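You operate a simulated robot arm through the tools that you are given. There is no shell and no other tool. Be economical: measure what you need, move in short steps, check, and stop when the job is done.

You are at the controls of a simulated robot arm. One attempt, no reset.

TASK
Fill the blue spout pack to the HIGH line and cap it.
Fine: It stays in the holder, spout aside, nothing spilt; the cap has the pack's colour. Where these are worked on the way, their far stop is far enough and under half their travel is too little: spout.

It is judged by the outcome, as a careful person would: the job done as asked, and still so three seconds after it is handed in. It fails if anything else is knocked over, pushed out of place, dropped, spilled or broken. Lids that push on must go on centred and level and be pressed home; caps that screw on are set level and turned clockwise until they are tight.

THE ROBOT
A 6-joint arm with a two-finger parallel gripper, fixed in place. Base frame: the origin is at the foot of the arm, x ahead of it, y to its left, z up. Units: cm, rad, N and s.
With the tool pointing down near the work surface it reaches from about 26 to 68 cm from the base axis. Its first joint turns from -1.152 to 1.152 rad. Payload 2.9 kg.
The tool frame sits at the grasp point between the pads (the TCP): z along the fingers, y along the line on which they close. The tips reach 3 cm beyond it. The gripper opens to 11 cm. The fingers are 2 cm wide and 1 cm thick; the gripper's body (4.8 by 11.2 cm) begins 5.5 cm behind the TCP.
Orientation is that of the tool frame in the base frame, as a unit quaternion [x, y, z, w]. With the fingers straight down and closing along the base's y, the tool's x points along the base's -x, its y along +y and its z along -z.

THE INTERFACE
- The arm moves only by the tool jog_arm. Its argument "deltas" is a list of rows, each an object of numbers (a shift or turn left out is 0, a gripper value left out holds the last): "dx", "dy", "dz": the shift along the base's x, y, z in cm; "ax", "ay", "az": the turn, a rotation vector about the base's x, y, z in rad; "grip": the gripper command, from -1 (shut) to 1 (fully open), values between in proportion. In form: [{"dx": .., "dy": .., "dz": .., "ax": .., "ay": .., "az": .., "grip": ..}, ...]. A call has 1 to 10 rows; each row is the pose to reach, as a shift and turn from the pose commanded when the call began. A row lasts 0.2 s, in which the tool goes at most 5 cm and 0.15 rad; a call with a longer step from one row to the next is refused whole, and so is a gripper value outside its range. A pose out of reach is approached as far as the arm can. The call stops where the force on the tool passes 70 N (or 10 N more than at its start, if that is more) or the arm is blocked; 0.2 s more then pass. Each finger travels about 10.8 cm/s and halts on what it meets, pressing with about 43 N; the grip force reading is that of the motor and also rises with nothing between the fingers. The clock runs only during rows and for 0.2 s after the last one: add rows that repeat a pose to give the fingers time. The reply holds the time, the measured pose of the TCP, the force on the tool along the base axes, the opening and the grip force, in the units named above and with some noise, with the torque about the TCP (base axes, N m) and any sound that the robot's microphone picked up, and new pictures: "show" is both (left out), scene, wrist or none.
- Cameras (640 x 400 px; columns grow to the right, rows downward): "scene" is fixed at [5.59, 43.38, 139.26]; the picture's right is [-0.89, -0.45, 0.00], its down [-0.20, 0.40, -0.89] and it looks along [0.40, -0.80, -0.45] (base axes); focal length 365 px, centre (320, 200). "wrist" rides on the gripper at [7.2, 1.7, -10.3] in the tool frame; the picture's right is [-0.23, 0.97, 0.00], its down [-0.76, -0.18, -0.62] and it looks along [-0.61, -0.14, 0.78] (tool axes); focal length 222 px, centre (320, 200). There is no depth. A picture from a camera that has moved, and an enlarged one, comes with that camera's place and axes in the base frame and with its lens. The place of the scene camera against the robot may be out by one fixed shift of up to 2.5 cm in any direction.
- zoom(camera, box): a new picture of the part [left, top, right, bottom] of that camera's present view, enlarged. No time passes.
- close_job(): hands the job in; it is judged then, once.

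Go step by step. Nothing tells you positions but the pictures and the camera data: compare them with the known pose of the tool, close in by small moves and look again before you grip or let go. The budget is 120 turns and 200 pictures, counting those below and the enlarged ones. Unless the task says otherwise, let go and move clear before handing in, and close with one line.

The tools are called after ">>>" by a JSON object that holds its "api" and its "payload". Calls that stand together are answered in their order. jog_arm: Moves the arm, as the interface text tells. Its arguments: {"type":"object","properties":{"deltas":{"type":"array"},"show":{"type":"string","enum":["both","scene","wrist","none"]}},"required":["deltas"]} The other tools are called the same way: zoom (camera, box) takes an enlarged picture of a part of a camera's view; close_job () hands the job in.

At the start:

```text
time_s: 0.0
ee_pos: [32.65, -16.28, 122.58]
ee_rot: [-0.001, 1.0, -0.001, 0.0]
ft_force: [0.3, -1.0, -0.7]
moment: [0.04, -0.02, 0.01]
grip_width: 11.0
grasp_force: 0.0
```

scene: 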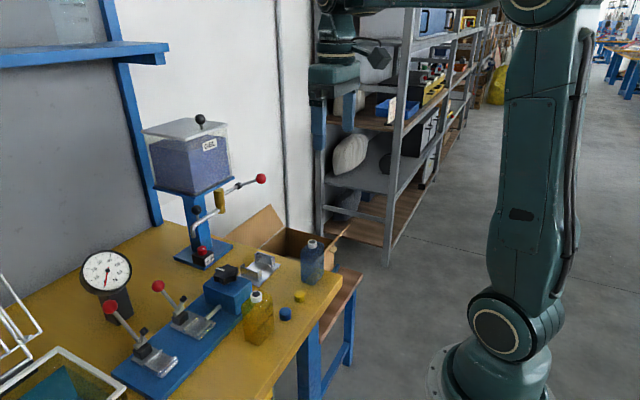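
wrist: 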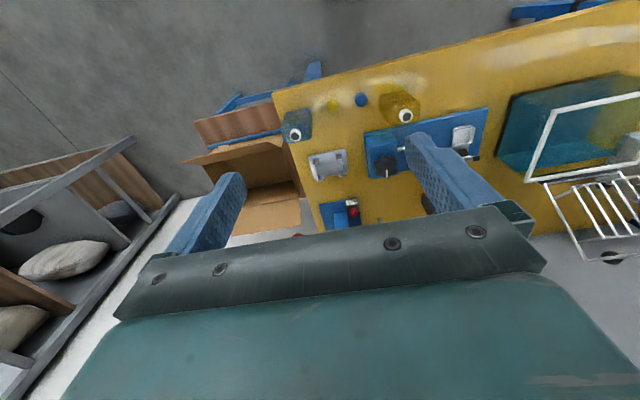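

I see a bench with a gel tank and a swing spout and valve, a holder, a blue and a yellow pack, and two caps. I'll zoom in before moving.

>>> {"api": "zoom", "payload": {"camera": "scene", "box": [130, 100, 290, 200]}}

>>> {"api": "zoom", "payload": {"camera": "scene", "box": [150, 180, 350, 305]}}

>>> {"api": "zoom", "payload": {"camera": "scene", "box": [90, 250, 330, 400]}}

>>> {"api": "zoom", "payload": {"camera": "wrist", "box": [260, 60, 500, 210]}}

```text
4.00 times, centred on (210, 150) of scene
camera zoom: at [5.59, 43.38, 139.26], right [-0.89, -0.45, 0.0], down [-0.2, 0.4, -0.89], along [0.4, -0.8, -0.45], focal length 1460 px, centre (760, 400)
```

zoom: 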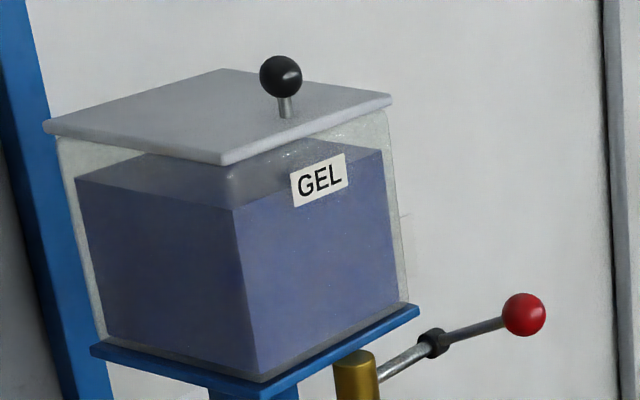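

```text
3.20 times, centred on (250, 242) of scene
camera zoom: at [5.59, 43.38, 139.26], right [-0.89, -0.45, 0.0], down [-0.2, 0.4, -0.89], along [0.4, -0.8, -0.45], focal length 1168 px, centre (544, 64)
```

zoom: 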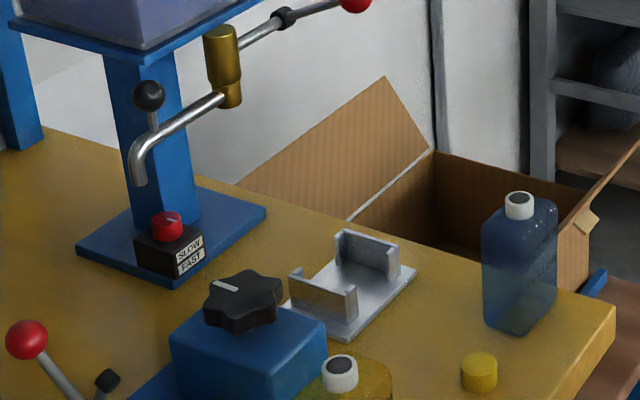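

```text
2.67 times, centred on (210, 325) of scene
camera zoom: at [5.59, 43.38, 139.26], right [-0.89, -0.45, 0.0], down [-0.2, 0.4, -0.89], along [0.4, -0.8, -0.45], focal length 973 px, centre (613, -133)
```

zoom: 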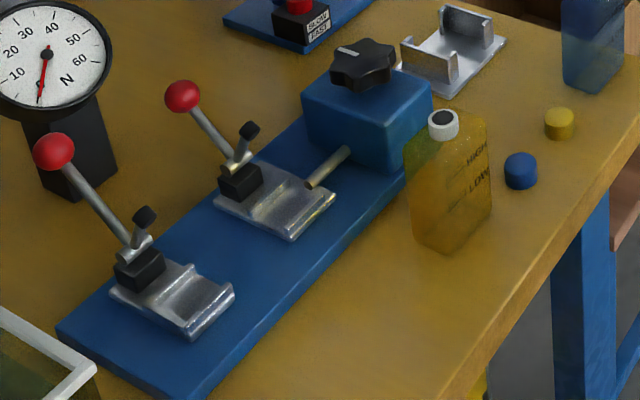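

```text
2.67 times, centred on (380, 135) of wrist
camera zoom: at [25.64, -14.71, 132.85], right [0.23, 0.97, 0.0], down [0.76, -0.18, 0.62], along [0.61, -0.14, -0.78], focal length 592 px, centre (160, 373)
```

zoom: 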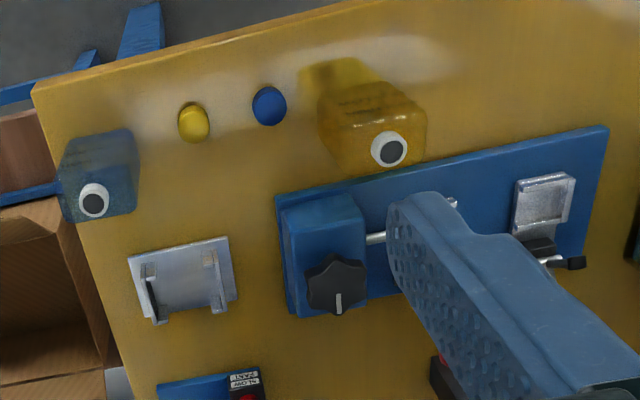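

The table top seems to be at about z=79. The blue pack is near (41,-23), the holder near (55,-19) and the station near (74,-19). I'll lower the arm a little for a second view.

>>> {"api": "jog_arm", "payload": {"deltas": [{"dz": -4.5}, {"dz": -9}, {"dz": -13.5}, {"dz": -16}]}}

```text
time_s: 1.0
ee_pos: [32.73, -16.45, 106.58]
ee_rot: [0.0, 1.0, 0.0, -0.001]
ft_force: [-0.2, -0.9, -0.4]
moment: [0.0, 0.02, 0.03]
grip_width: 10.97
grasp_force: 0.1
camera wrist: at [25.59, -14.74, 116.85], right [0.23, 0.97, 0.0], down [0.76, -0.18, 0.62], along [0.61, -0.14, -0.78], focal length 222 px, centre (320, 200)
```

scene: 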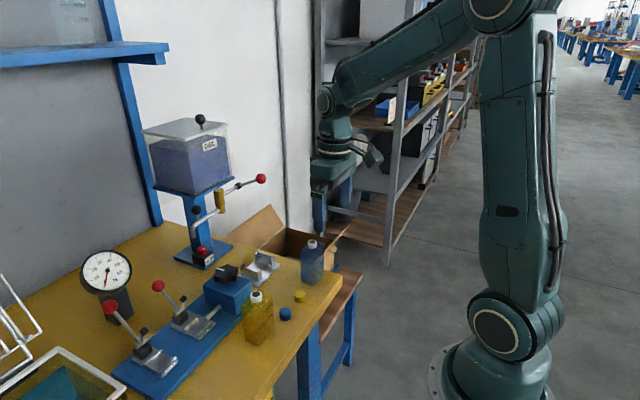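
wrist: 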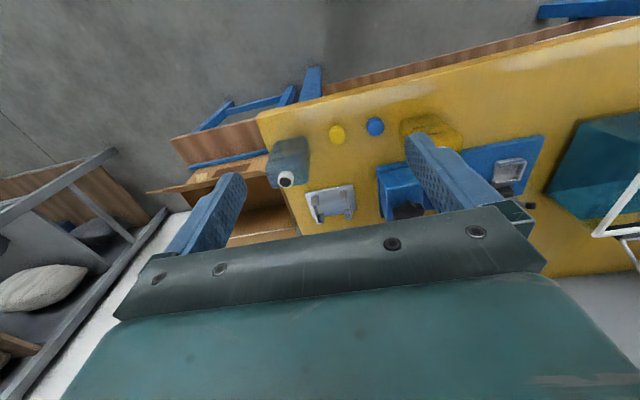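

I've triangulated the blue cap at about (41,-8.8,80) and the blue pack's mouth at about (41.3,-23.2,90.6). Next I'll tilt the tool to see the station.

>>> {"api": "jog_arm", "payload": {"deltas": [{"ay": -0.14}, {"ay": -0.28}, {"ay": -0.42}, {"ay": -0.56}, {"ay": -0.7}, {"ay": -0.75}], "show": "wrist"}}

```text
time_s: 2.4
ee_pos: [32.67, -16.22, 106.69]
ee_rot: [0.0, 0.93, 0.0, 0.368]
ft_force: [-0.2, -0.5, 0.3]
moment: [0.01, 0.0, 0.02]
grip_width: 11.0
grasp_force: 0.1
camera wrist: at [20.52, -14.7, 109.18], right [0.17, 0.97, 0.15], down [0.13, -0.18, 0.98], along [0.98, -0.14, -0.16], focal length 222 px, centre (320, 200)
```

wrist: 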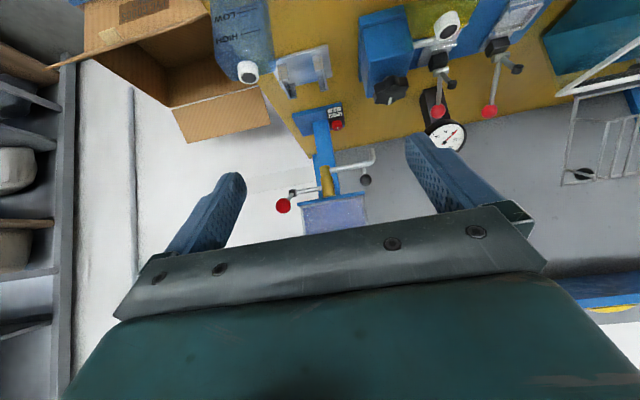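

>>> {"api": "zoom", "payload": {"camera": "wrist", "box": [200, 0, 420, 240]}}

>>> {"api": "zoom", "payload": {"camera": "wrist", "box": [260, 90, 400, 220]}}

```text
1.67 times, centred on (310, 120) of wrist
camera zoom: at [20.52, -14.7, 109.18], right [0.17, 0.97, 0.15], down [0.13, -0.18, 0.98], along [0.98, -0.14, -0.16], focal length 370 px, centre (337, 333)
```

zoom: 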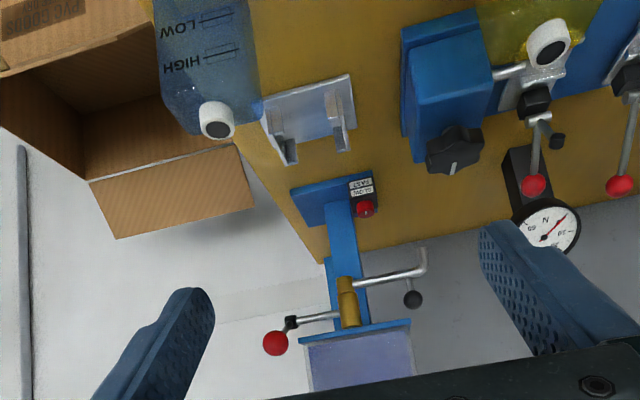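

```text
3.08 times, centred on (330, 155) of wrist
camera zoom: at [20.52, -14.7, 109.18], right [0.17, 0.97, 0.15], down [0.13, -0.18, 0.98], along [0.98, -0.14, -0.16], focal length 684 px, centre (289, 338)
```

zoom: 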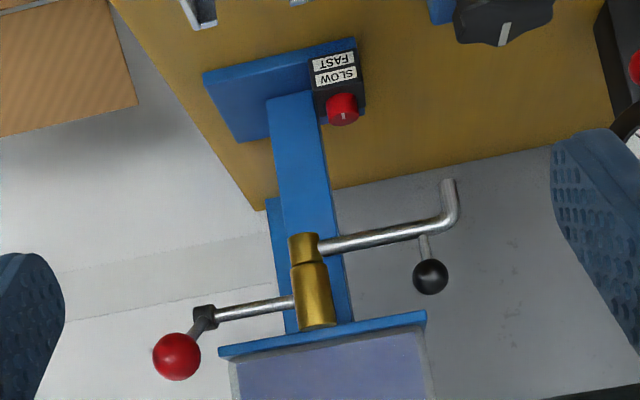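

The spout swings on a vertical pivot and now points to +y with a knob on it. The valve handle sticks out to -y. I'll take a second tilted view to triangulate.

>>> {"api": "jog_arm", "payload": {"deltas": [{"dx": 1, "dy": 4, "ay": -0.05}, {"dx": 3, "dy": 8, "ay": -0.1}, {"dx": 5, "dy": 12, "ay": -0.15}, {"dx": 5, "dy": 14, "ay": -0.15}], "show": "wrist"}}

>>> {"api": "zoom", "payload": {"camera": "wrist", "box": [150, 20, 350, 210]}}

```text
time_s: 3.4
ee_pos: [37.72, -2.32, 106.66]
ee_rot: [0.0, 0.9, 0.0, 0.435]
ft_force: [-0.4, 0.7, 0.6]
moment: [-0.01, 0.01, 0.01]
grip_width: 10.99
grasp_force: 0.1
camera wrist: at [25.31, -0.81, 107.29], right [0.14, 0.97, 0.18], down [-0.02, -0.18, 0.98], along [0.99, -0.14, -0.01], focal length 222 px, centre (320, 200)
```

wrist: 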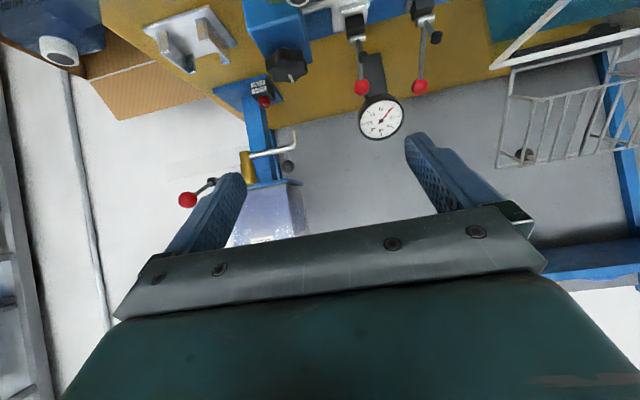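

```text
2.11 times, centred on (250, 115) of wrist
camera zoom: at [25.31, -0.81, 107.29], right [0.14, 0.97, 0.18], down [-0.02, -0.18, 0.98], along [0.99, -0.14, -0.01], focal length 468 px, centre (467, 379)
```

zoom: 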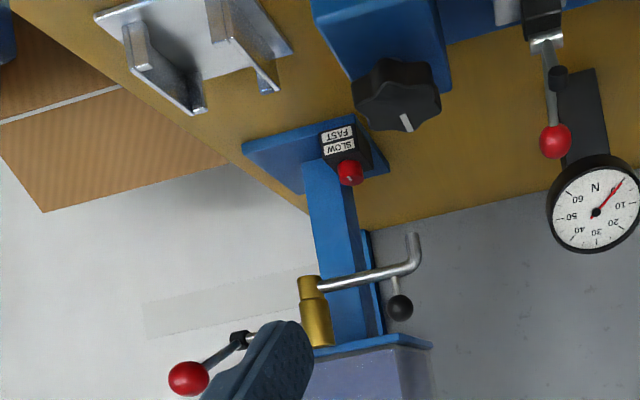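

I've triangulated the station in base cm:

| Part | Position |
|---|---|
| Spout pivot | (65.2,-19) |
| Outlet | (65.3,-9,93.4) |
| Spout knob | (65.6,-11.3,99.4) |
| Valve ball | (58,-26.7,103) |

The valve stem lies along y. I'll now go upright for a close view of the pack and holder.

>>> {"api": "jog_arm", "payload": {"deltas": [{"dy": -4, "ay": 0.15}, {"dx": -1, "dy": -8, "ay": 0.3}, {"dx": -2, "dy": -12, "ay": 0.45}, {"dx": -2, "dy": -16, "ay": 0.6}, {"dx": -2, "dy": -19, "ay": 0.75}, {"dx": -2, "dy": -19, "ay": 0.9}], "show": "wrist"}}

>>> {"api": "zoom", "payload": {"camera": "wrist", "box": [220, 80, 400, 230]}}

```text
time_s: 4.8
ee_pos: [35.71, -21.39, 106.54]
ee_rot: [0.0, 1.0, 0.001, -0.001]
ft_force: [0.5, 0.0, -0.2]
moment: [0.0, -0.01, -0.02]
grip_width: 11.02
grasp_force: 0.1
camera wrist: at [28.62, -19.79, 116.84], right [0.23, 0.97, 0.0], down [0.76, -0.18, 0.62], along [0.61, -0.14, -0.78], focal length 222 px, centre (320, 200)
```

wrist: 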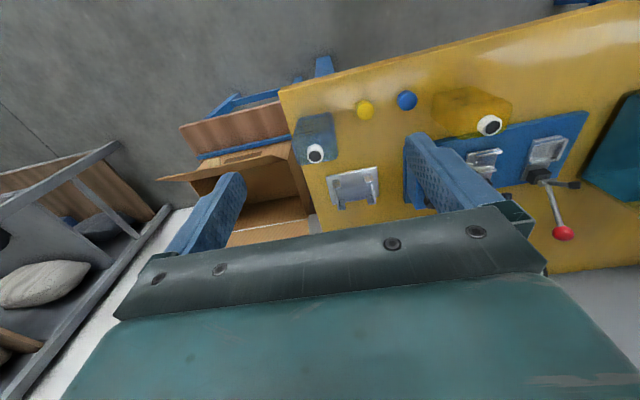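

```text
2.67 times, centred on (310, 155) of wrist
camera zoom: at [28.62, -19.79, 116.84], right [0.23, 0.97, 0.0], down [0.76, -0.18, 0.62], along [0.61, -0.14, -0.78], focal length 592 px, centre (347, 320)
```

zoom: 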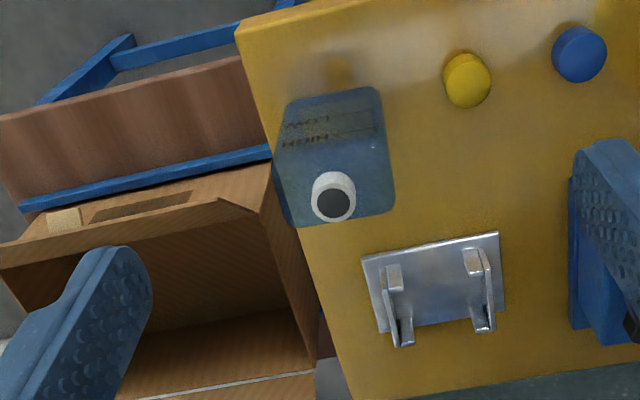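

The pack is about 5.7 wide in y and about 4 deep in x. The holder pocket is centred near (56,-19) with walls about 3 cm tall along ±y. I'll turn the gripper 90° so it closes along x, and look again.

>>> {"api": "jog_arm", "payload": {"deltas": [{"dx": 1, "az": -0.15}, {"dx": 2, "az": -0.3}, {"dx": 3, "az": -0.45}, {"dx": 4, "az": -0.6}, {"dx": 5, "dy": -1, "az": -0.75}, {"dx": 5.7, "dy": -1.8, "az": -0.9}, {"dx": 5.7, "dy": -1.8, "az": -1.05}, {"dx": 5.7, "dy": -1.8, "az": -1.2}, {"dx": 5.7, "dy": -1.8, "az": -1.35}, {"dx": 5.7, "dy": -1.8, "az": -1.5}], "show": "none"}}

>>> {"api": "jog_arm", "payload": {"deltas": [{"dz": -2, "az": -0.0708}], "show": "both"}}

>>> {"api": "zoom", "payload": {"camera": "wrist", "box": [220, 60, 420, 210]}}

```text
time_s: 7.0
ee_pos: [41.54, -23.1, 106.6]
ee_rot: [0.683, 0.73, 0.0, -0.001]
ft_force: [-0.3, 0.2, 0.5]
moment: [0.01, -0.05, 0.01]
grip_width: 11.01
grasp_force: 0.1
```

```text
time_s: 7.4
ee_pos: [41.38, -23.24, 104.5]
ee_rot: [0.708, 0.706, 0.0, 0.0]
ft_force: [0.2, -0.8, -0.1]
moment: [0.02, 0.01, -0.01]
grip_width: 11.0
grasp_force: 0.0
camera wrist: at [43.33, -16.08, 114.76], right [0.97, -0.23, 0.0], down [-0.18, -0.76, 0.62], along [-0.14, -0.61, -0.78], focal length 222 px, centre (320, 200)
```

scene: 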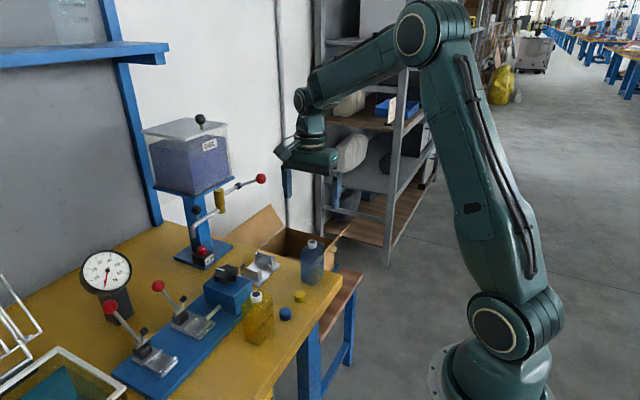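
wrist: 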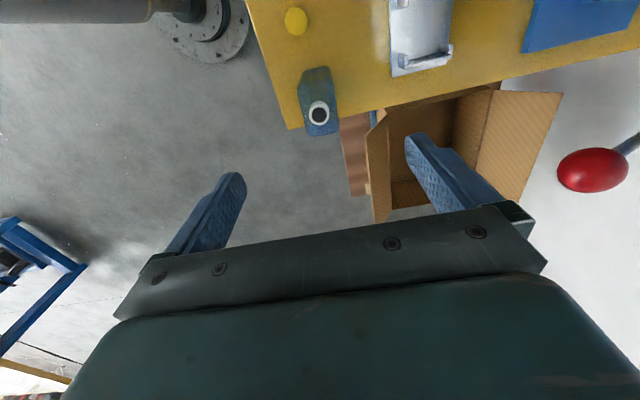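

```text
2.67 times, centred on (320, 135) of wrist
camera zoom: at [43.33, -16.08, 114.76], right [0.97, -0.23, 0.0], down [-0.18, -0.76, 0.62], along [-0.14, -0.61, -0.78], focal length 592 px, centre (320, 373)
```

zoom: 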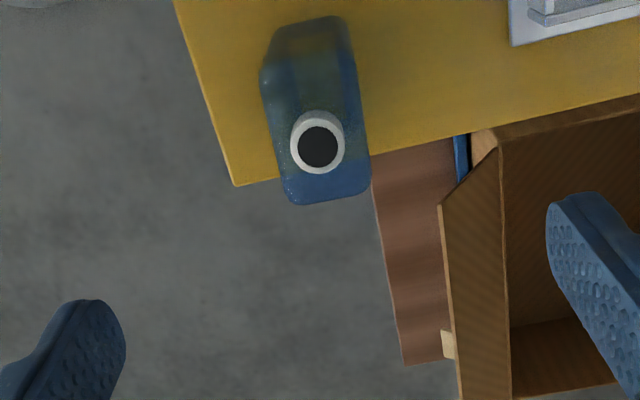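

The mouth is confirmed at (41.5,-23.5). I'll descend around the pack.

>>> {"api": "jog_arm", "payload": {"deltas": [{"dx": 0.1, "dy": -0.2, "dz": -4}, {"dx": 0.1, "dy": -0.2, "dz": -8}, {"dx": 0.1, "dy": -0.2, "dz": -12}, {"dx": 0.1, "dy": -0.2, "dz": -15}], "show": "both"}}

>>> {"api": "zoom", "payload": {"camera": "scene", "box": [260, 180, 380, 300]}}

```text
time_s: 8.4
ee_pos: [41.41, -23.3, 89.45]
ee_rot: [0.707, 0.707, 0.0, 0.0]
ft_force: [-0.4, 0.0, 0.0]
moment: [0.01, 0.0, -0.02]
grip_width: 11.0
grasp_force: 0.1
camera wrist: at [43.28, -16.23, 99.69], right [0.97, -0.23, 0.0], down [-0.18, -0.76, 0.62], along [-0.14, -0.61, -0.78], focal length 222 px, centre (320, 200)
```

scene: 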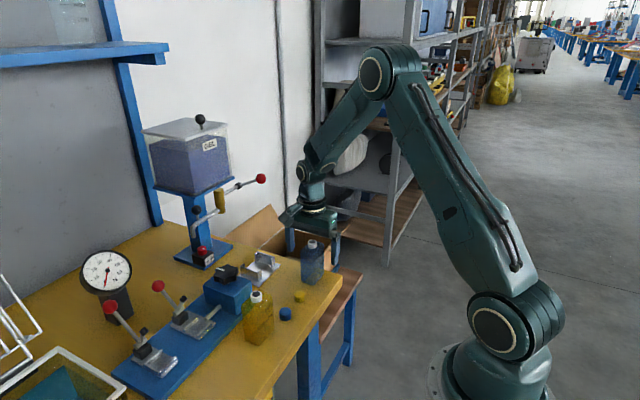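
wrist: 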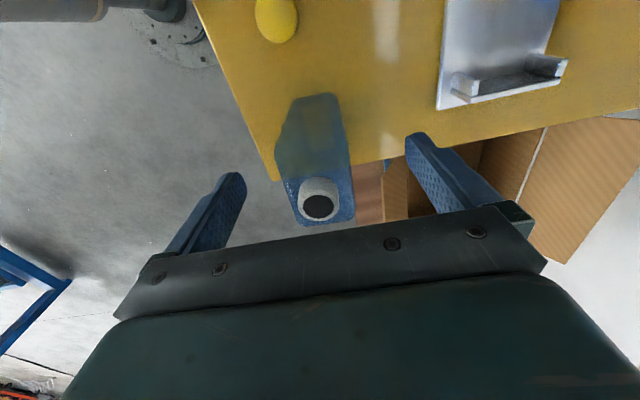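

```text
3.33 times, centred on (320, 240) of scene
camera zoom: at [5.59, 43.38, 139.26], right [-0.89, -0.45, 0.0], down [-0.2, 0.4, -0.89], along [0.4, -0.8, -0.45], focal length 1217 px, centre (320, 67)
```

zoom: 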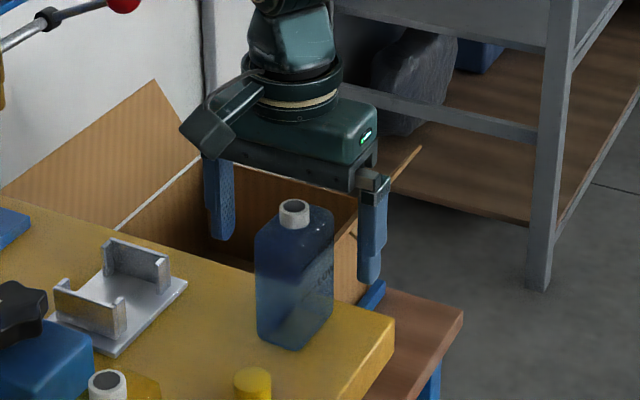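

Things line up, so I'll go down to grip height and close.

>>> {"api": "jog_arm", "payload": {"deltas": [{"dy": -0.3, "dz": -1.5}, {"dy": -0.3, "dz": -3.1}, {"dy": -0.3, "dz": -3.1, "grip": 0.3}, {"dy": -0.3, "dz": -3.1, "grip": -0.1}, {"dy": -0.3, "dz": -3.1, "grip": -0.6}, {"dy": -0.3, "dz": -3.1, "grip": -0.6}, {"dy": -0.3, "dz": -3.1, "grip": -0.6}], "show": "both"}}

```text
time_s: 10.0
ee_pos: [41.56, -23.61, 86.42]
ee_rot: [0.707, 0.707, 0.0, 0.0]
ft_force: [0.3, -0.7, 0.3]
moment: [-0.02, 0.02, -0.02]
grip_width: 3.92
grasp_force: 42.9
camera wrist: at [43.33, -16.46, 96.63], right [0.97, -0.23, 0.0], down [-0.18, -0.76, 0.62], along [-0.14, -0.61, -0.78], focal length 222 px, centre (320, 200)
```

scene: 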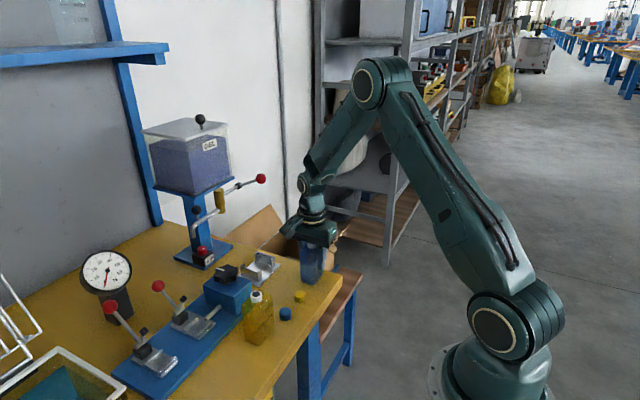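
wrist: 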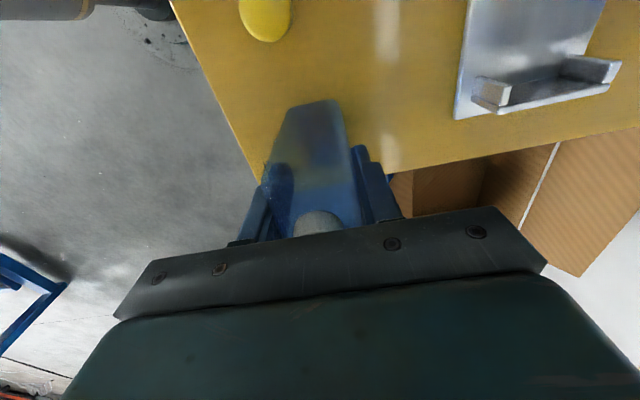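

The pack is gripped at 3.92 cm. I'll lift it and move part way to re-measure the holder.

>>> {"api": "jog_arm", "payload": {"deltas": [{"dz": 2}, {"dz": 5}, {"dz": 8}, {"dx": 3, "dy": 3, "dz": 10}, {"dx": 5, "dy": 6.6, "dz": 10}], "show": "both"}}

>>> {"api": "zoom", "payload": {"camera": "wrist", "box": [300, 40, 500, 200]}}

```text
time_s: 11.2
ee_pos: [46.48, -17.07, 96.79]
ee_rot: [0.708, 0.706, 0.0, 0.0]
ft_force: [-0.1, -0.6, -0.2]
moment: [0.01, 0.01, -0.04]
grip_width: 3.95
grasp_force: 42.9
camera wrist: at [48.34, -9.83, 106.91], right [0.97, -0.23, 0.0], down [-0.18, -0.76, 0.62], along [-0.14, -0.61, -0.78], focal length 222 px, centre (320, 200)
```

scene: 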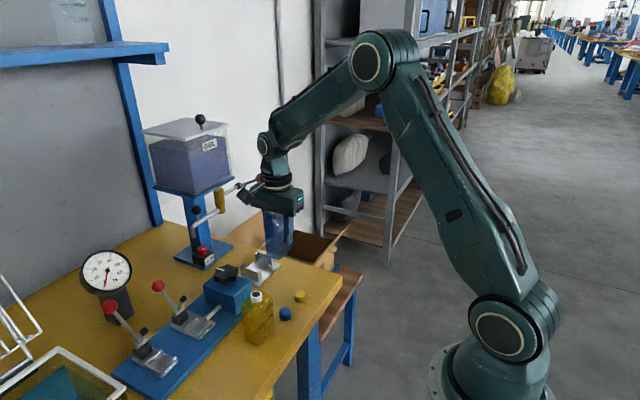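
wrist: 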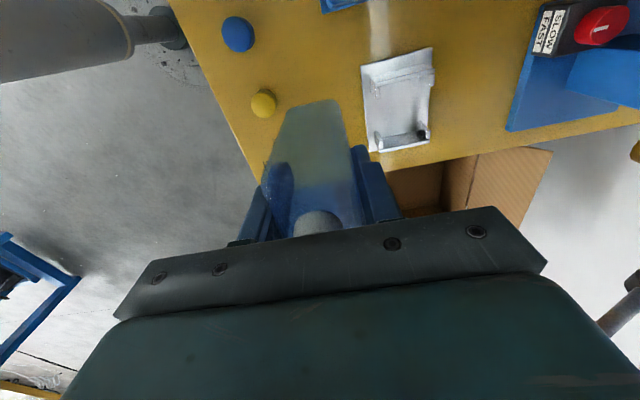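

```text
2.50 times, centred on (400, 120) of wrist
camera zoom: at [48.34, -9.83, 106.91], right [0.97, -0.23, 0.0], down [-0.18, -0.76, 0.62], along [-0.14, -0.61, -0.78], focal length 555 px, centre (120, 400)
```

zoom: 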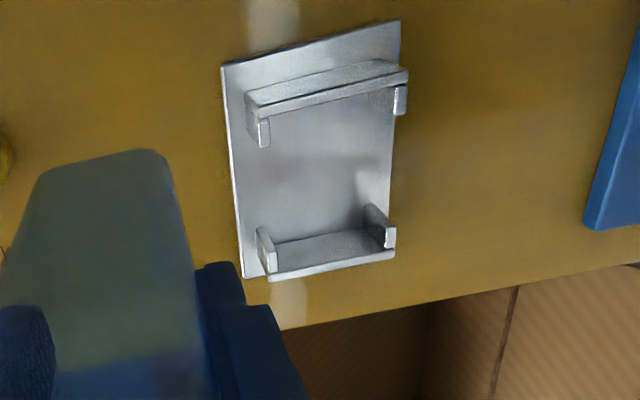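

The holder pocket is clear now, centred at about (55.6,-19.55), with loose clearance around the pack. I'll move over it.

>>> {"api": "jog_arm", "payload": {"deltas": [{"dx": 3, "dy": -1}, {"dx": 6, "dy": -2}, {"dx": 9.1, "dy": -2.45}, {"dx": 9.1, "dy": -2.45, "dz": -2.5}], "show": "both"}}

>>> {"api": "zoom", "payload": {"camera": "wrist", "box": [220, 60, 420, 220]}}

>>> {"api": "zoom", "payload": {"camera": "scene", "box": [180, 150, 320, 290]}}

```text
time_s: 12.2
ee_pos: [55.77, -19.57, 94.0]
ee_rot: [0.707, 0.708, 0.0, 0.0]
ft_force: [0.0, -0.1, -1.0]
moment: [-0.03, 0.01, 0.02]
grip_width: 3.97
grasp_force: 43.1
camera wrist: at [57.59, -12.37, 104.18], right [0.97, -0.23, 0.0], down [-0.18, -0.76, 0.62], along [-0.14, -0.61, -0.78], focal length 222 px, centre (320, 200)
```

scene: 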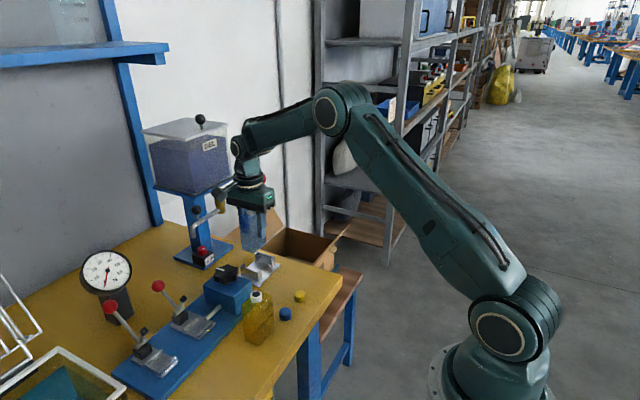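
wrist: 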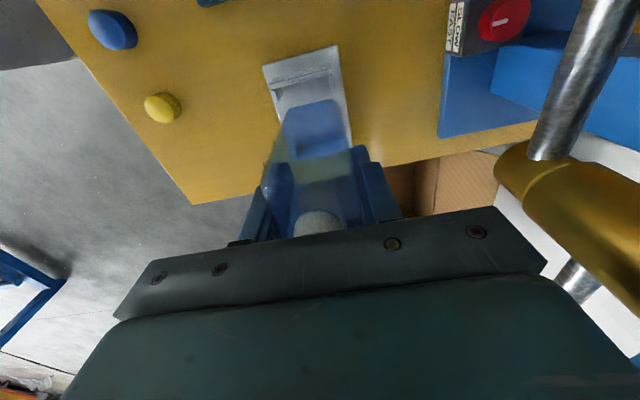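

```text
2.50 times, centred on (320, 140) of wrist
camera zoom: at [57.59, -12.37, 104.18], right [0.97, -0.23, 0.0], down [-0.18, -0.76, 0.62], along [-0.14, -0.61, -0.78], focal length 555 px, centre (320, 350)
```

zoom: 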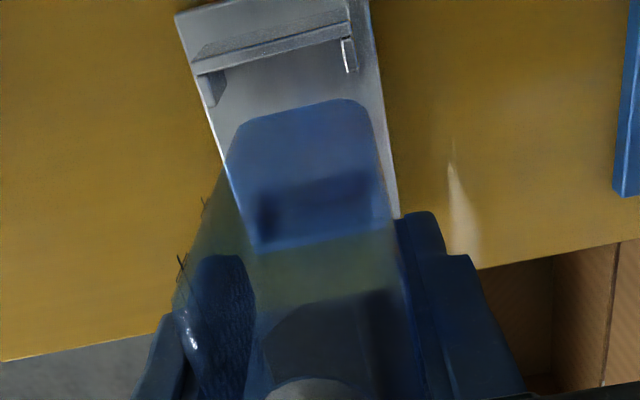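

```text
2.86 times, centred on (250, 220) of scene
camera zoom: at [5.59, 43.38, 139.26], right [-0.89, -0.45, 0.0], down [-0.2, 0.4, -0.89], along [0.4, -0.8, -0.45], focal length 1043 px, centre (520, 143)
```

zoom: 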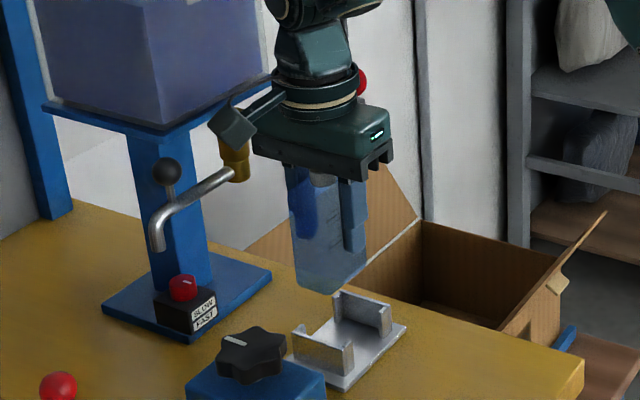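

The pack is a bit high in x relative to the pocket. I'll shift -0.4, lower to just above the walls and check.

>>> {"api": "jog_arm", "payload": {"deltas": [{"dx": -0.4, "dz": -1.5}, {"dx": -0.4, "dz": -3}, {"dx": -0.4, "dz": -3}], "show": "wrist"}}

>>> {"api": "zoom", "payload": {"camera": "wrist", "box": [220, 60, 420, 220]}}

>>> {"api": "zoom", "payload": {"camera": "scene", "box": [210, 210, 300, 290]}}

```text
time_s: 13.0
ee_pos: [55.28, -19.48, 91.04]
ee_rot: [0.708, 0.707, 0.0, 0.0]
ft_force: [-0.6, 0.9, 0.2]
moment: [0.0, 0.0, 0.04]
grip_width: 3.96
grasp_force: 43.1
camera wrist: at [57.07, -12.38, 101.22], right [0.97, -0.23, 0.0], down [-0.18, -0.76, 0.62], along [-0.14, -0.61, -0.78], focal length 222 px, centre (320, 200)
```

wrist: 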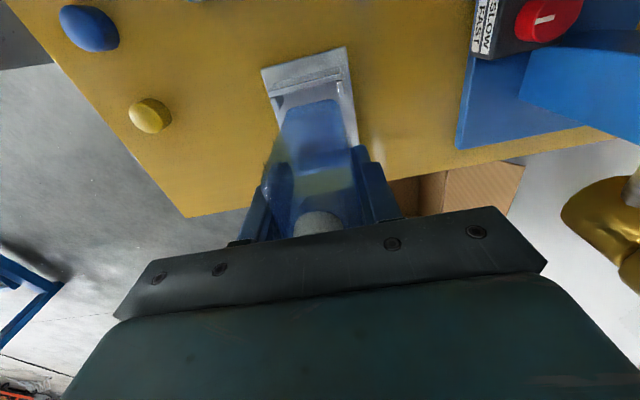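

```text
2.50 times, centred on (320, 140) of wrist
camera zoom: at [57.07, -12.38, 101.22], right [0.97, -0.23, 0.0], down [-0.18, -0.76, 0.62], along [-0.14, -0.61, -0.78], focal length 555 px, centre (320, 350)
```

zoom: 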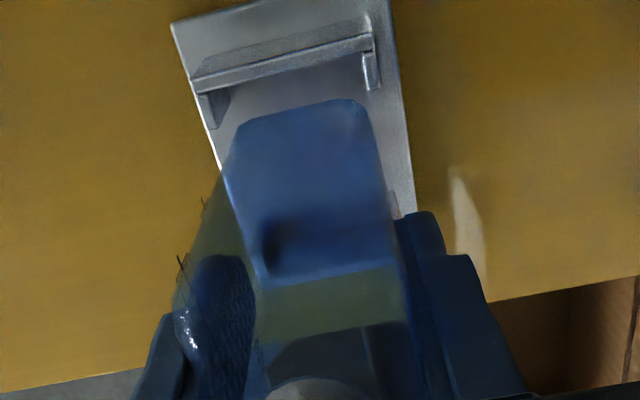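

```text
5.00 times, centred on (255, 250) of scene
camera zoom: at [5.59, 43.38, 139.26], right [-0.89, -0.45, 0.0], down [-0.2, 0.4, -0.89], along [0.4, -0.8, -0.45], focal length 1825 px, centre (645, -50)
```

zoom: 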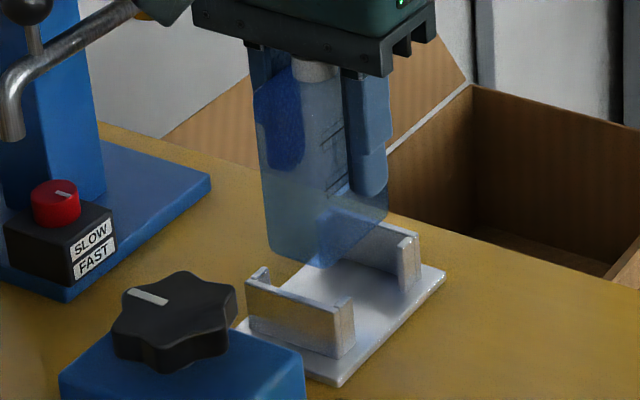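

I'll shift another -0.2 in x, then lower into the pocket.

>>> {"api": "jog_arm", "payload": {"deltas": [{"dx": -0.2, "dz": 0}, {"dx": -0.2, "dz": -0.8}, {"dx": -0.2, "dz": -1.6}, {"dx": -0.2, "dz": -2.4}, {"dx": -0.2, "dz": -2.4}], "show": "wrist"}}

>>> {"api": "zoom", "payload": {"camera": "wrist", "box": [220, 60, 420, 220]}}

>>> {"api": "zoom", "payload": {"camera": "scene", "box": [210, 210, 300, 290]}}

```text
time_s: 14.2
ee_pos: [54.98, -19.36, 88.45]
ee_rot: [0.707, 0.707, 0.001, 0.0]
ft_force: [0.1, 0.4, -1.3]
moment: [-0.01, 0.0, -0.05]
grip_width: 3.95
grasp_force: 43.4
camera wrist: at [56.84, -12.28, 98.79], right [0.97, -0.23, 0.0], down [-0.18, -0.76, 0.62], along [-0.14, -0.61, -0.78], focal length 222 px, centre (320, 200)
```

wrist: 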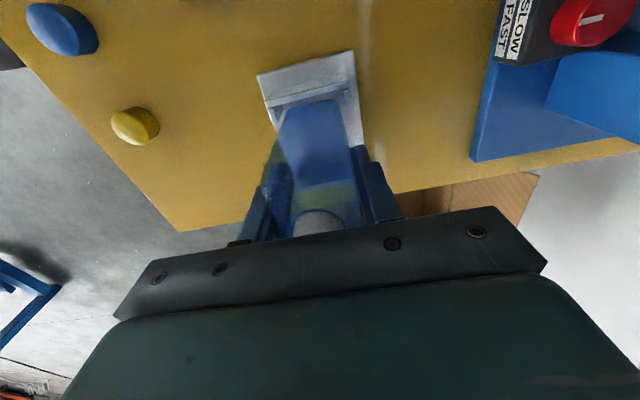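

```text
2.50 times, centred on (320, 140) of wrist
camera zoom: at [56.84, -12.28, 98.79], right [0.97, -0.23, 0.0], down [-0.18, -0.76, 0.62], along [-0.14, -0.61, -0.78], focal length 555 px, centre (320, 350)
```

zoom: 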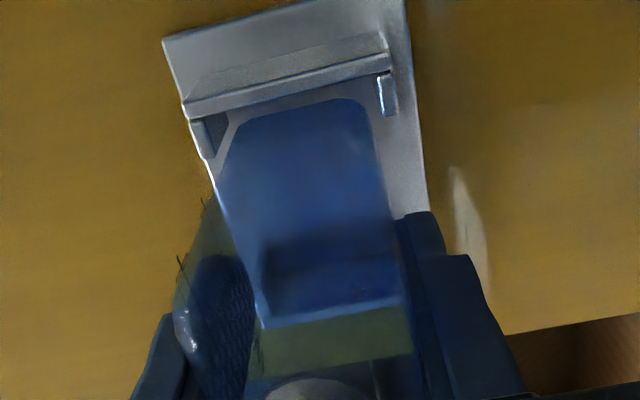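

```text
5.00 times, centred on (255, 250) of scene
camera zoom: at [5.59, 43.38, 139.26], right [-0.89, -0.45, 0.0], down [-0.2, 0.4, -0.89], along [0.4, -0.8, -0.45], focal length 1825 px, centre (645, -50)
```

zoom: 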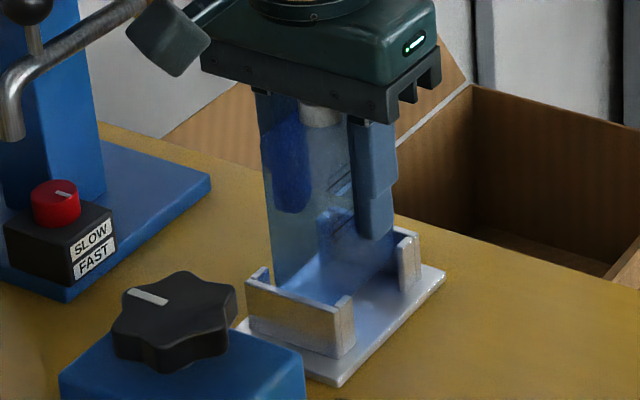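

The pack is inside the walls with no contact force. I'll lower it to the plate in small steps.

>>> {"api": "jog_arm", "payload": {"deltas": [{"dz": -0.4}, {"dz": -0.8}, {"dz": -1.1}, {"dz": -1.3}], "show": "none"}}

```text
time_s: 15.2
ee_pos: [55.07, -19.39, 87.13]
ee_rot: [0.707, 0.707, 0.0, 0.0]
ft_force: [-0.4, -0.5, -0.1]
moment: [0.01, 0.02, -0.01]
grip_width: 3.96
grasp_force: 42.9
```

>>> {"api": "jog_arm", "payload": {"deltas": [{"dz": -0.15}, {"dz": -0.3}, {"dz": -0.45}, {"dz": -0.6}], "show": "scene"}}

>>> {"api": "zoom", "payload": {"camera": "scene", "box": [210, 210, 300, 290]}}

```text
time_s: 16.2
ee_pos: [55.11, -19.59, 86.97]
ee_rot: [0.707, 0.708, 0.001, 0.002]
ft_force: [-6.1, 1.8, 24.8]
moment: [0.31, 0.61, 0.02]
grip_width: 3.92
grasp_force: 42.9
```

scene: 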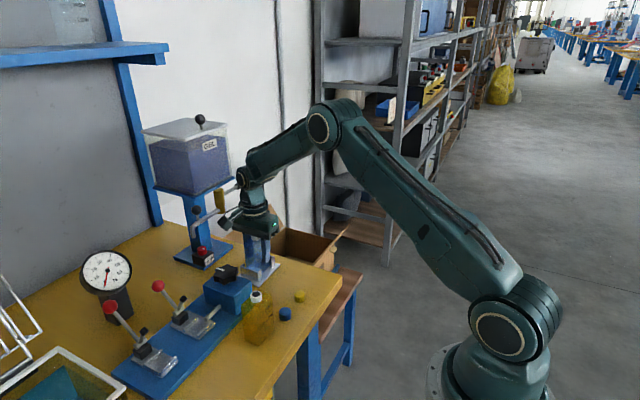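

```text
5.00 times, centred on (255, 250) of scene
camera zoom: at [5.53, 43.4, 139.26], right [-0.89, -0.45, 0.0], down [-0.2, 0.4, -0.89], along [0.4, -0.8, -0.45], focal length 1825 px, centre (645, -50)
```

zoom: 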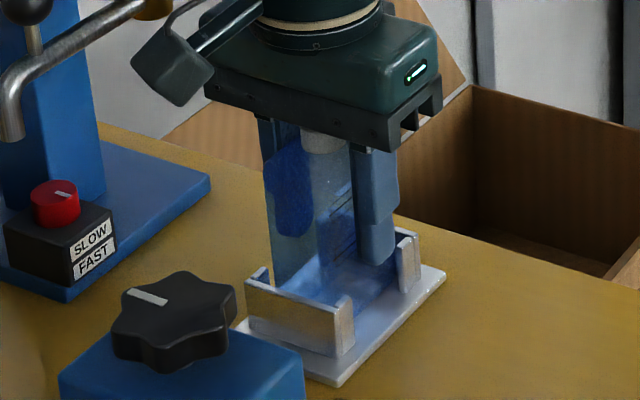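

The pack is seated on the plate, with contact at z=87. I'll relax slightly, open and lift away.

>>> {"api": "jog_arm", "payload": {"deltas": [{"dz": 0.35}, {"dz": 0.35, "grip": -0.2}, {"dz": 0.35, "grip": 0.2}, {"dz": 0.35, "grip": 0.2}, {"dz": 3, "grip": 0.2}, {"dz": 7, "grip": 0.2}, {"dz": 11, "grip": 0.2}], "show": "both"}}

>>> {"api": "zoom", "payload": {"camera": "scene", "box": [210, 190, 310, 290]}}

>>> {"api": "zoom", "payload": {"camera": "wrist", "box": [220, 60, 420, 220]}}

```text
time_s: 17.8
ee_pos: [55.17, -19.45, 97.68]
ee_rot: [0.707, 0.707, 0.0, -0.001]
ft_force: [0.3, 0.2, -0.4]
moment: [0.01, 0.02, 0.0]
grip_width: 6.59
grasp_force: 0.1
camera wrist: at [56.97, -12.39, 107.89], right [0.97, -0.23, 0.0], down [-0.18, -0.76, 0.62], along [-0.14, -0.61, -0.78], focal length 222 px, centre (320, 200)
```

scene: 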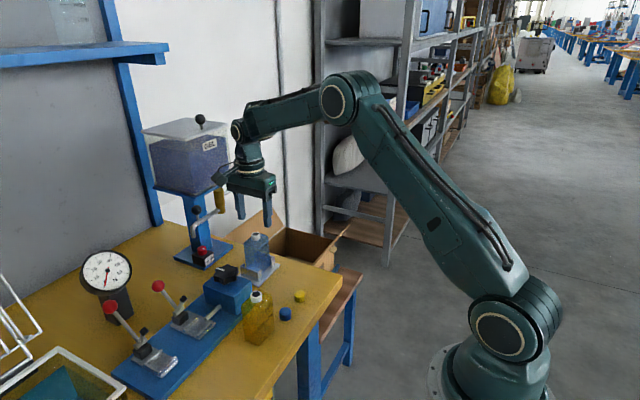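
wrist: 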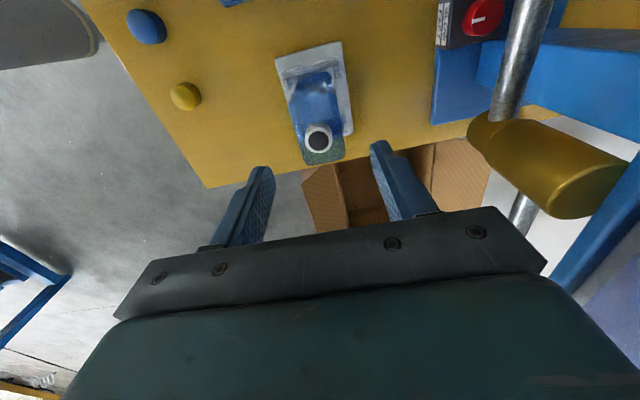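

```text
4.00 times, centred on (260, 240) of scene
camera zoom: at [5.59, 43.38, 139.26], right [-0.89, -0.45, 0.0], down [-0.2, 0.4, -0.89], along [0.4, -0.8, -0.45], focal length 1460 px, centre (560, 40)
```

zoom: 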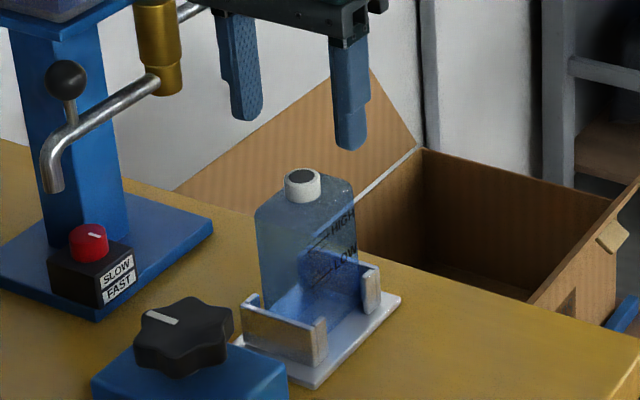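

```text
2.50 times, centred on (320, 140) of wrist
camera zoom: at [56.97, -12.39, 107.89], right [0.97, -0.23, 0.0], down [-0.18, -0.76, 0.62], along [-0.14, -0.61, -0.78], focal length 555 px, centre (320, 350)
```

zoom: 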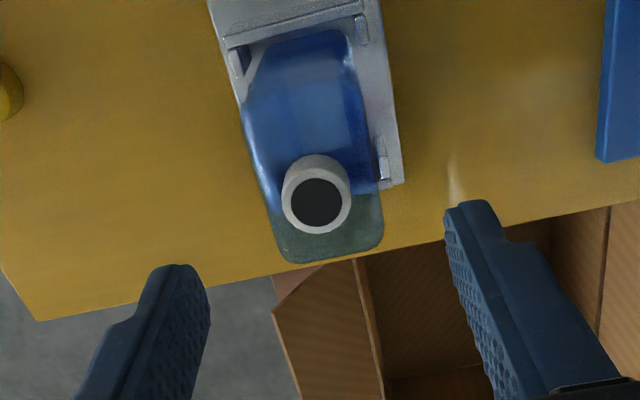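

The pack is seated with its mouth at about (55.3,-19.5). I'll check the flow selector.

>>> {"api": "zoom", "payload": {"camera": "wrist", "box": [420, 0, 540, 60]}}

>>> {"api": "zoom", "payload": {"camera": "scene", "box": [180, 160, 290, 280]}}

```text
5.33 times, centred on (480, 30) of wrist
camera zoom: at [56.97, -12.39, 107.89], right [0.97, -0.23, 0.0], down [-0.18, -0.76, 0.62], along [-0.14, -0.61, -0.78], focal length 1185 px, centre (-533, 1107)
```

zoom: 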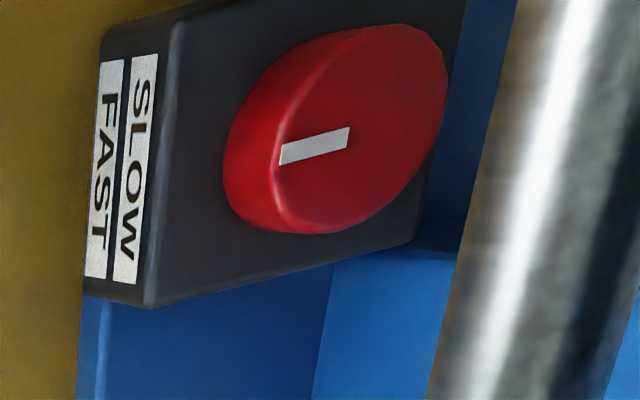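

```text
3.33 times, centred on (235, 220) of scene
camera zoom: at [5.59, 43.38, 139.26], right [-0.89, -0.45, 0.0], down [-0.2, 0.4, -0.89], along [0.4, -0.8, -0.45], focal length 1217 px, centre (603, 133)
```

zoom: 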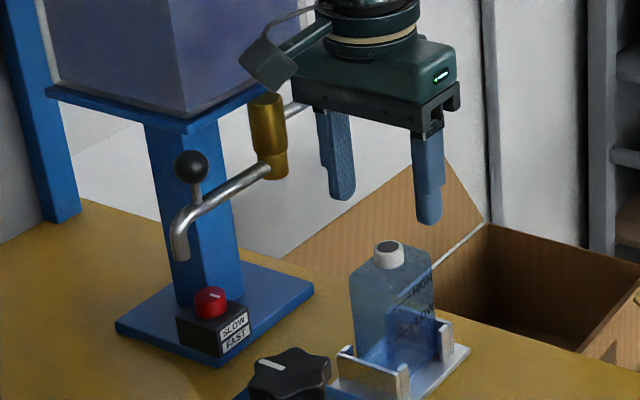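

The pointer faces SLOW, so I'll leave the selector alone. I'll back off, yaw the tool back and then tilt it to grasp the spout knob.

>>> {"api": "jog_arm", "payload": {"deltas": [{"dx": -3, "dy": 2, "dz": 2, "az": 0.14}, {"dx": -6, "dy": 4, "dz": 3, "az": 0.28}, {"dx": -8, "dy": 6, "dz": 3, "az": 0.43}, {"dx": -8, "dy": 8, "dz": 3, "az": 0.58}, {"dx": -8, "dy": 8.2, "dz": 3, "az": 0.73}, {"dx": -8, "dy": 8.2, "dz": 3, "az": 0.88}, {"dx": -8, "dy": 8.2, "dz": 3, "az": 1.03}, {"dx": -8, "dy": 8.2, "dz": 3, "az": 1.18}, {"dx": -8, "dy": 8.2, "dz": 3, "az": 1.33}, {"dx": -8, "dy": 8.2, "dz": 3, "az": 1.48}], "show": "none"}}

>>> {"api": "jog_arm", "payload": {"deltas": [{"az": 0.0908}], "show": "none"}}

>>> {"api": "jog_arm", "payload": {"deltas": [{"ay": -0.14}, {"ay": -0.28}, {"ay": -0.42}, {"ay": -0.56}, {"ay": -0.7}, {"ay": -0.84}, {"ay": -0.98}, {"ay": -1.1}, {"ay": -1.1, "grip": -0.2}], "show": "both"}}

>>> {"api": "zoom", "payload": {"camera": "wrist", "box": [220, 60, 420, 220]}}

```text
time_s: 20.0
ee_pos: [47.03, -11.24, 100.74]
ee_rot: [0.045, 0.999, -0.001, 0.001]
ft_force: [0.6, -0.6, 0.0]
moment: [0.0, 0.0, -0.01]
grip_width: 6.6
grasp_force: 0.1
```

```text
time_s: 20.4
ee_pos: [47.08, -11.14, 100.74]
ee_rot: [-0.001, 1.0, -0.001, 0.0]
ft_force: [-0.1, -0.5, 0.2]
moment: [-0.02, 0.01, 0.01]
grip_width: 6.63
grasp_force: 0.0
```

```text
time_s: 22.4
ee_pos: [47.02, -11.32, 100.67]
ee_rot: [0.0, 0.852, 0.0, 0.523]
ft_force: [0.5, -0.6, -0.2]
moment: [-0.01, 0.0, -0.01]
grip_width: 4.39
grasp_force: 0.1
camera wrist: at [34.67, -9.71, 98.84], right [0.1, 0.97, 0.2], down [-0.21, -0.18, 0.96], along [0.97, -0.14, 0.19], focal length 222 px, centre (320, 200)
```

scene: 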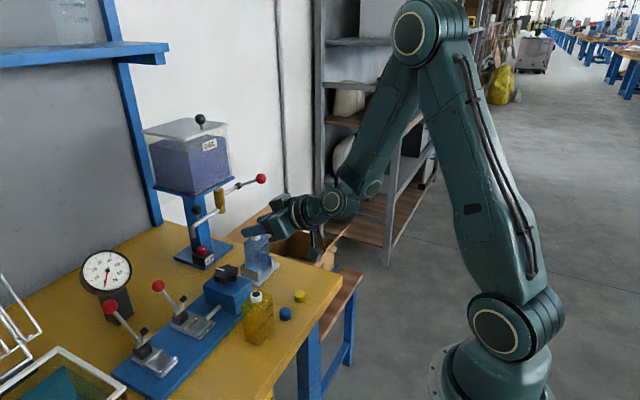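
wrist: 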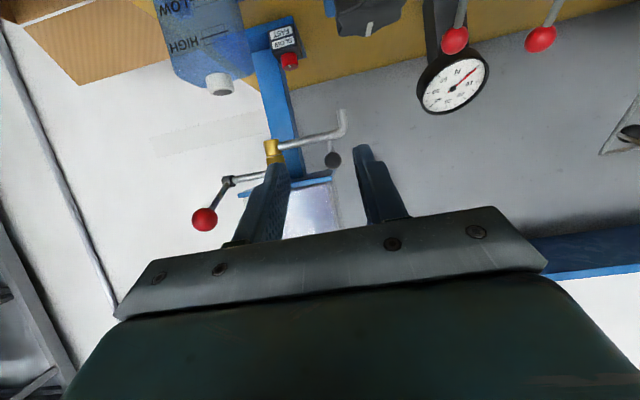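

```text
2.50 times, centred on (320, 140) of wrist
camera zoom: at [34.67, -9.71, 98.84], right [0.1, 0.97, 0.2], down [-0.21, -0.18, 0.96], along [0.97, -0.14, 0.19], focal length 555 px, centre (320, 350)
```

zoom: 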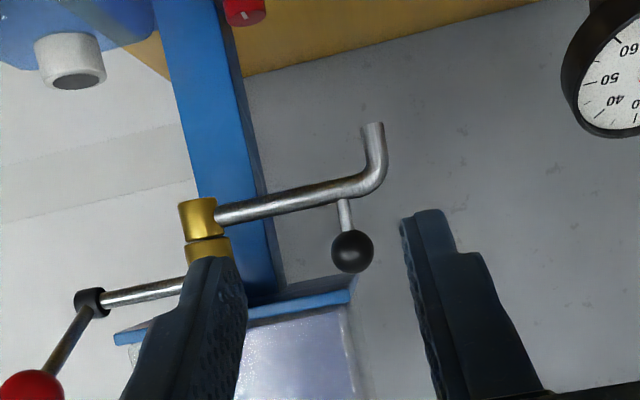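

The knob position is confirmed, so I'll approach along +x.

>>> {"api": "jog_arm", "payload": {"deltas": [{"dx": 4.5}, {"dx": 9}, {"dx": 12.5}], "show": "wrist"}}

>>> {"api": "zoom", "payload": {"camera": "wrist", "box": [220, 60, 420, 220]}}

```text
time_s: 23.2
ee_pos: [59.65, -11.16, 100.7]
ee_rot: [0.0, 0.852, 0.0, 0.523]
ft_force: [0.9, -0.8, -0.8]
moment: [0.02, -0.01, 0.02]
grip_width: 4.42
grasp_force: 0.0
camera wrist: at [47.18, -9.63, 98.83], right [0.1, 0.97, 0.2], down [-0.21, -0.18, 0.96], along [0.97, -0.14, 0.19], focal length 222 px, centre (320, 200)
```

wrist: 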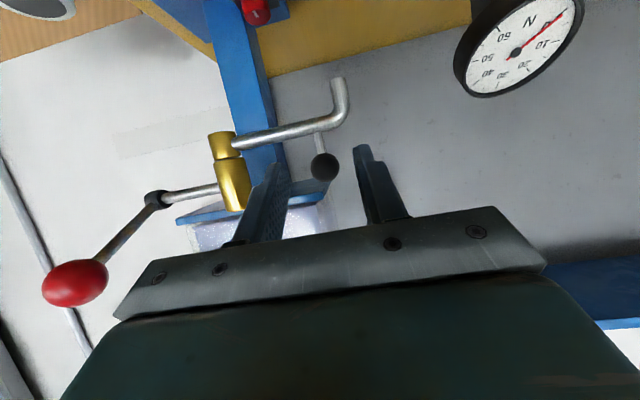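

```text
2.50 times, centred on (320, 140) of wrist
camera zoom: at [47.18, -9.63, 98.83], right [0.1, 0.97, 0.2], down [-0.21, -0.18, 0.96], along [0.97, -0.14, 0.19], focal length 555 px, centre (320, 350)
```

zoom: 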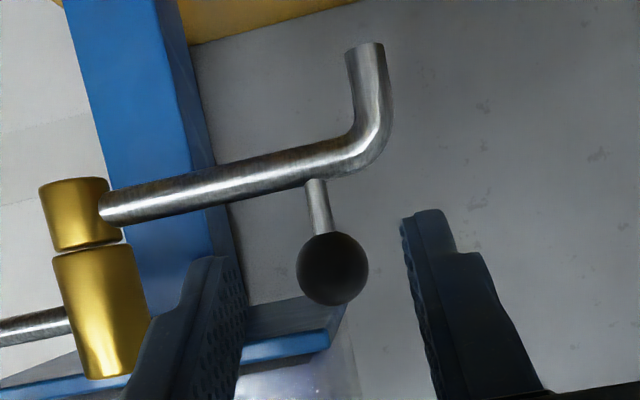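

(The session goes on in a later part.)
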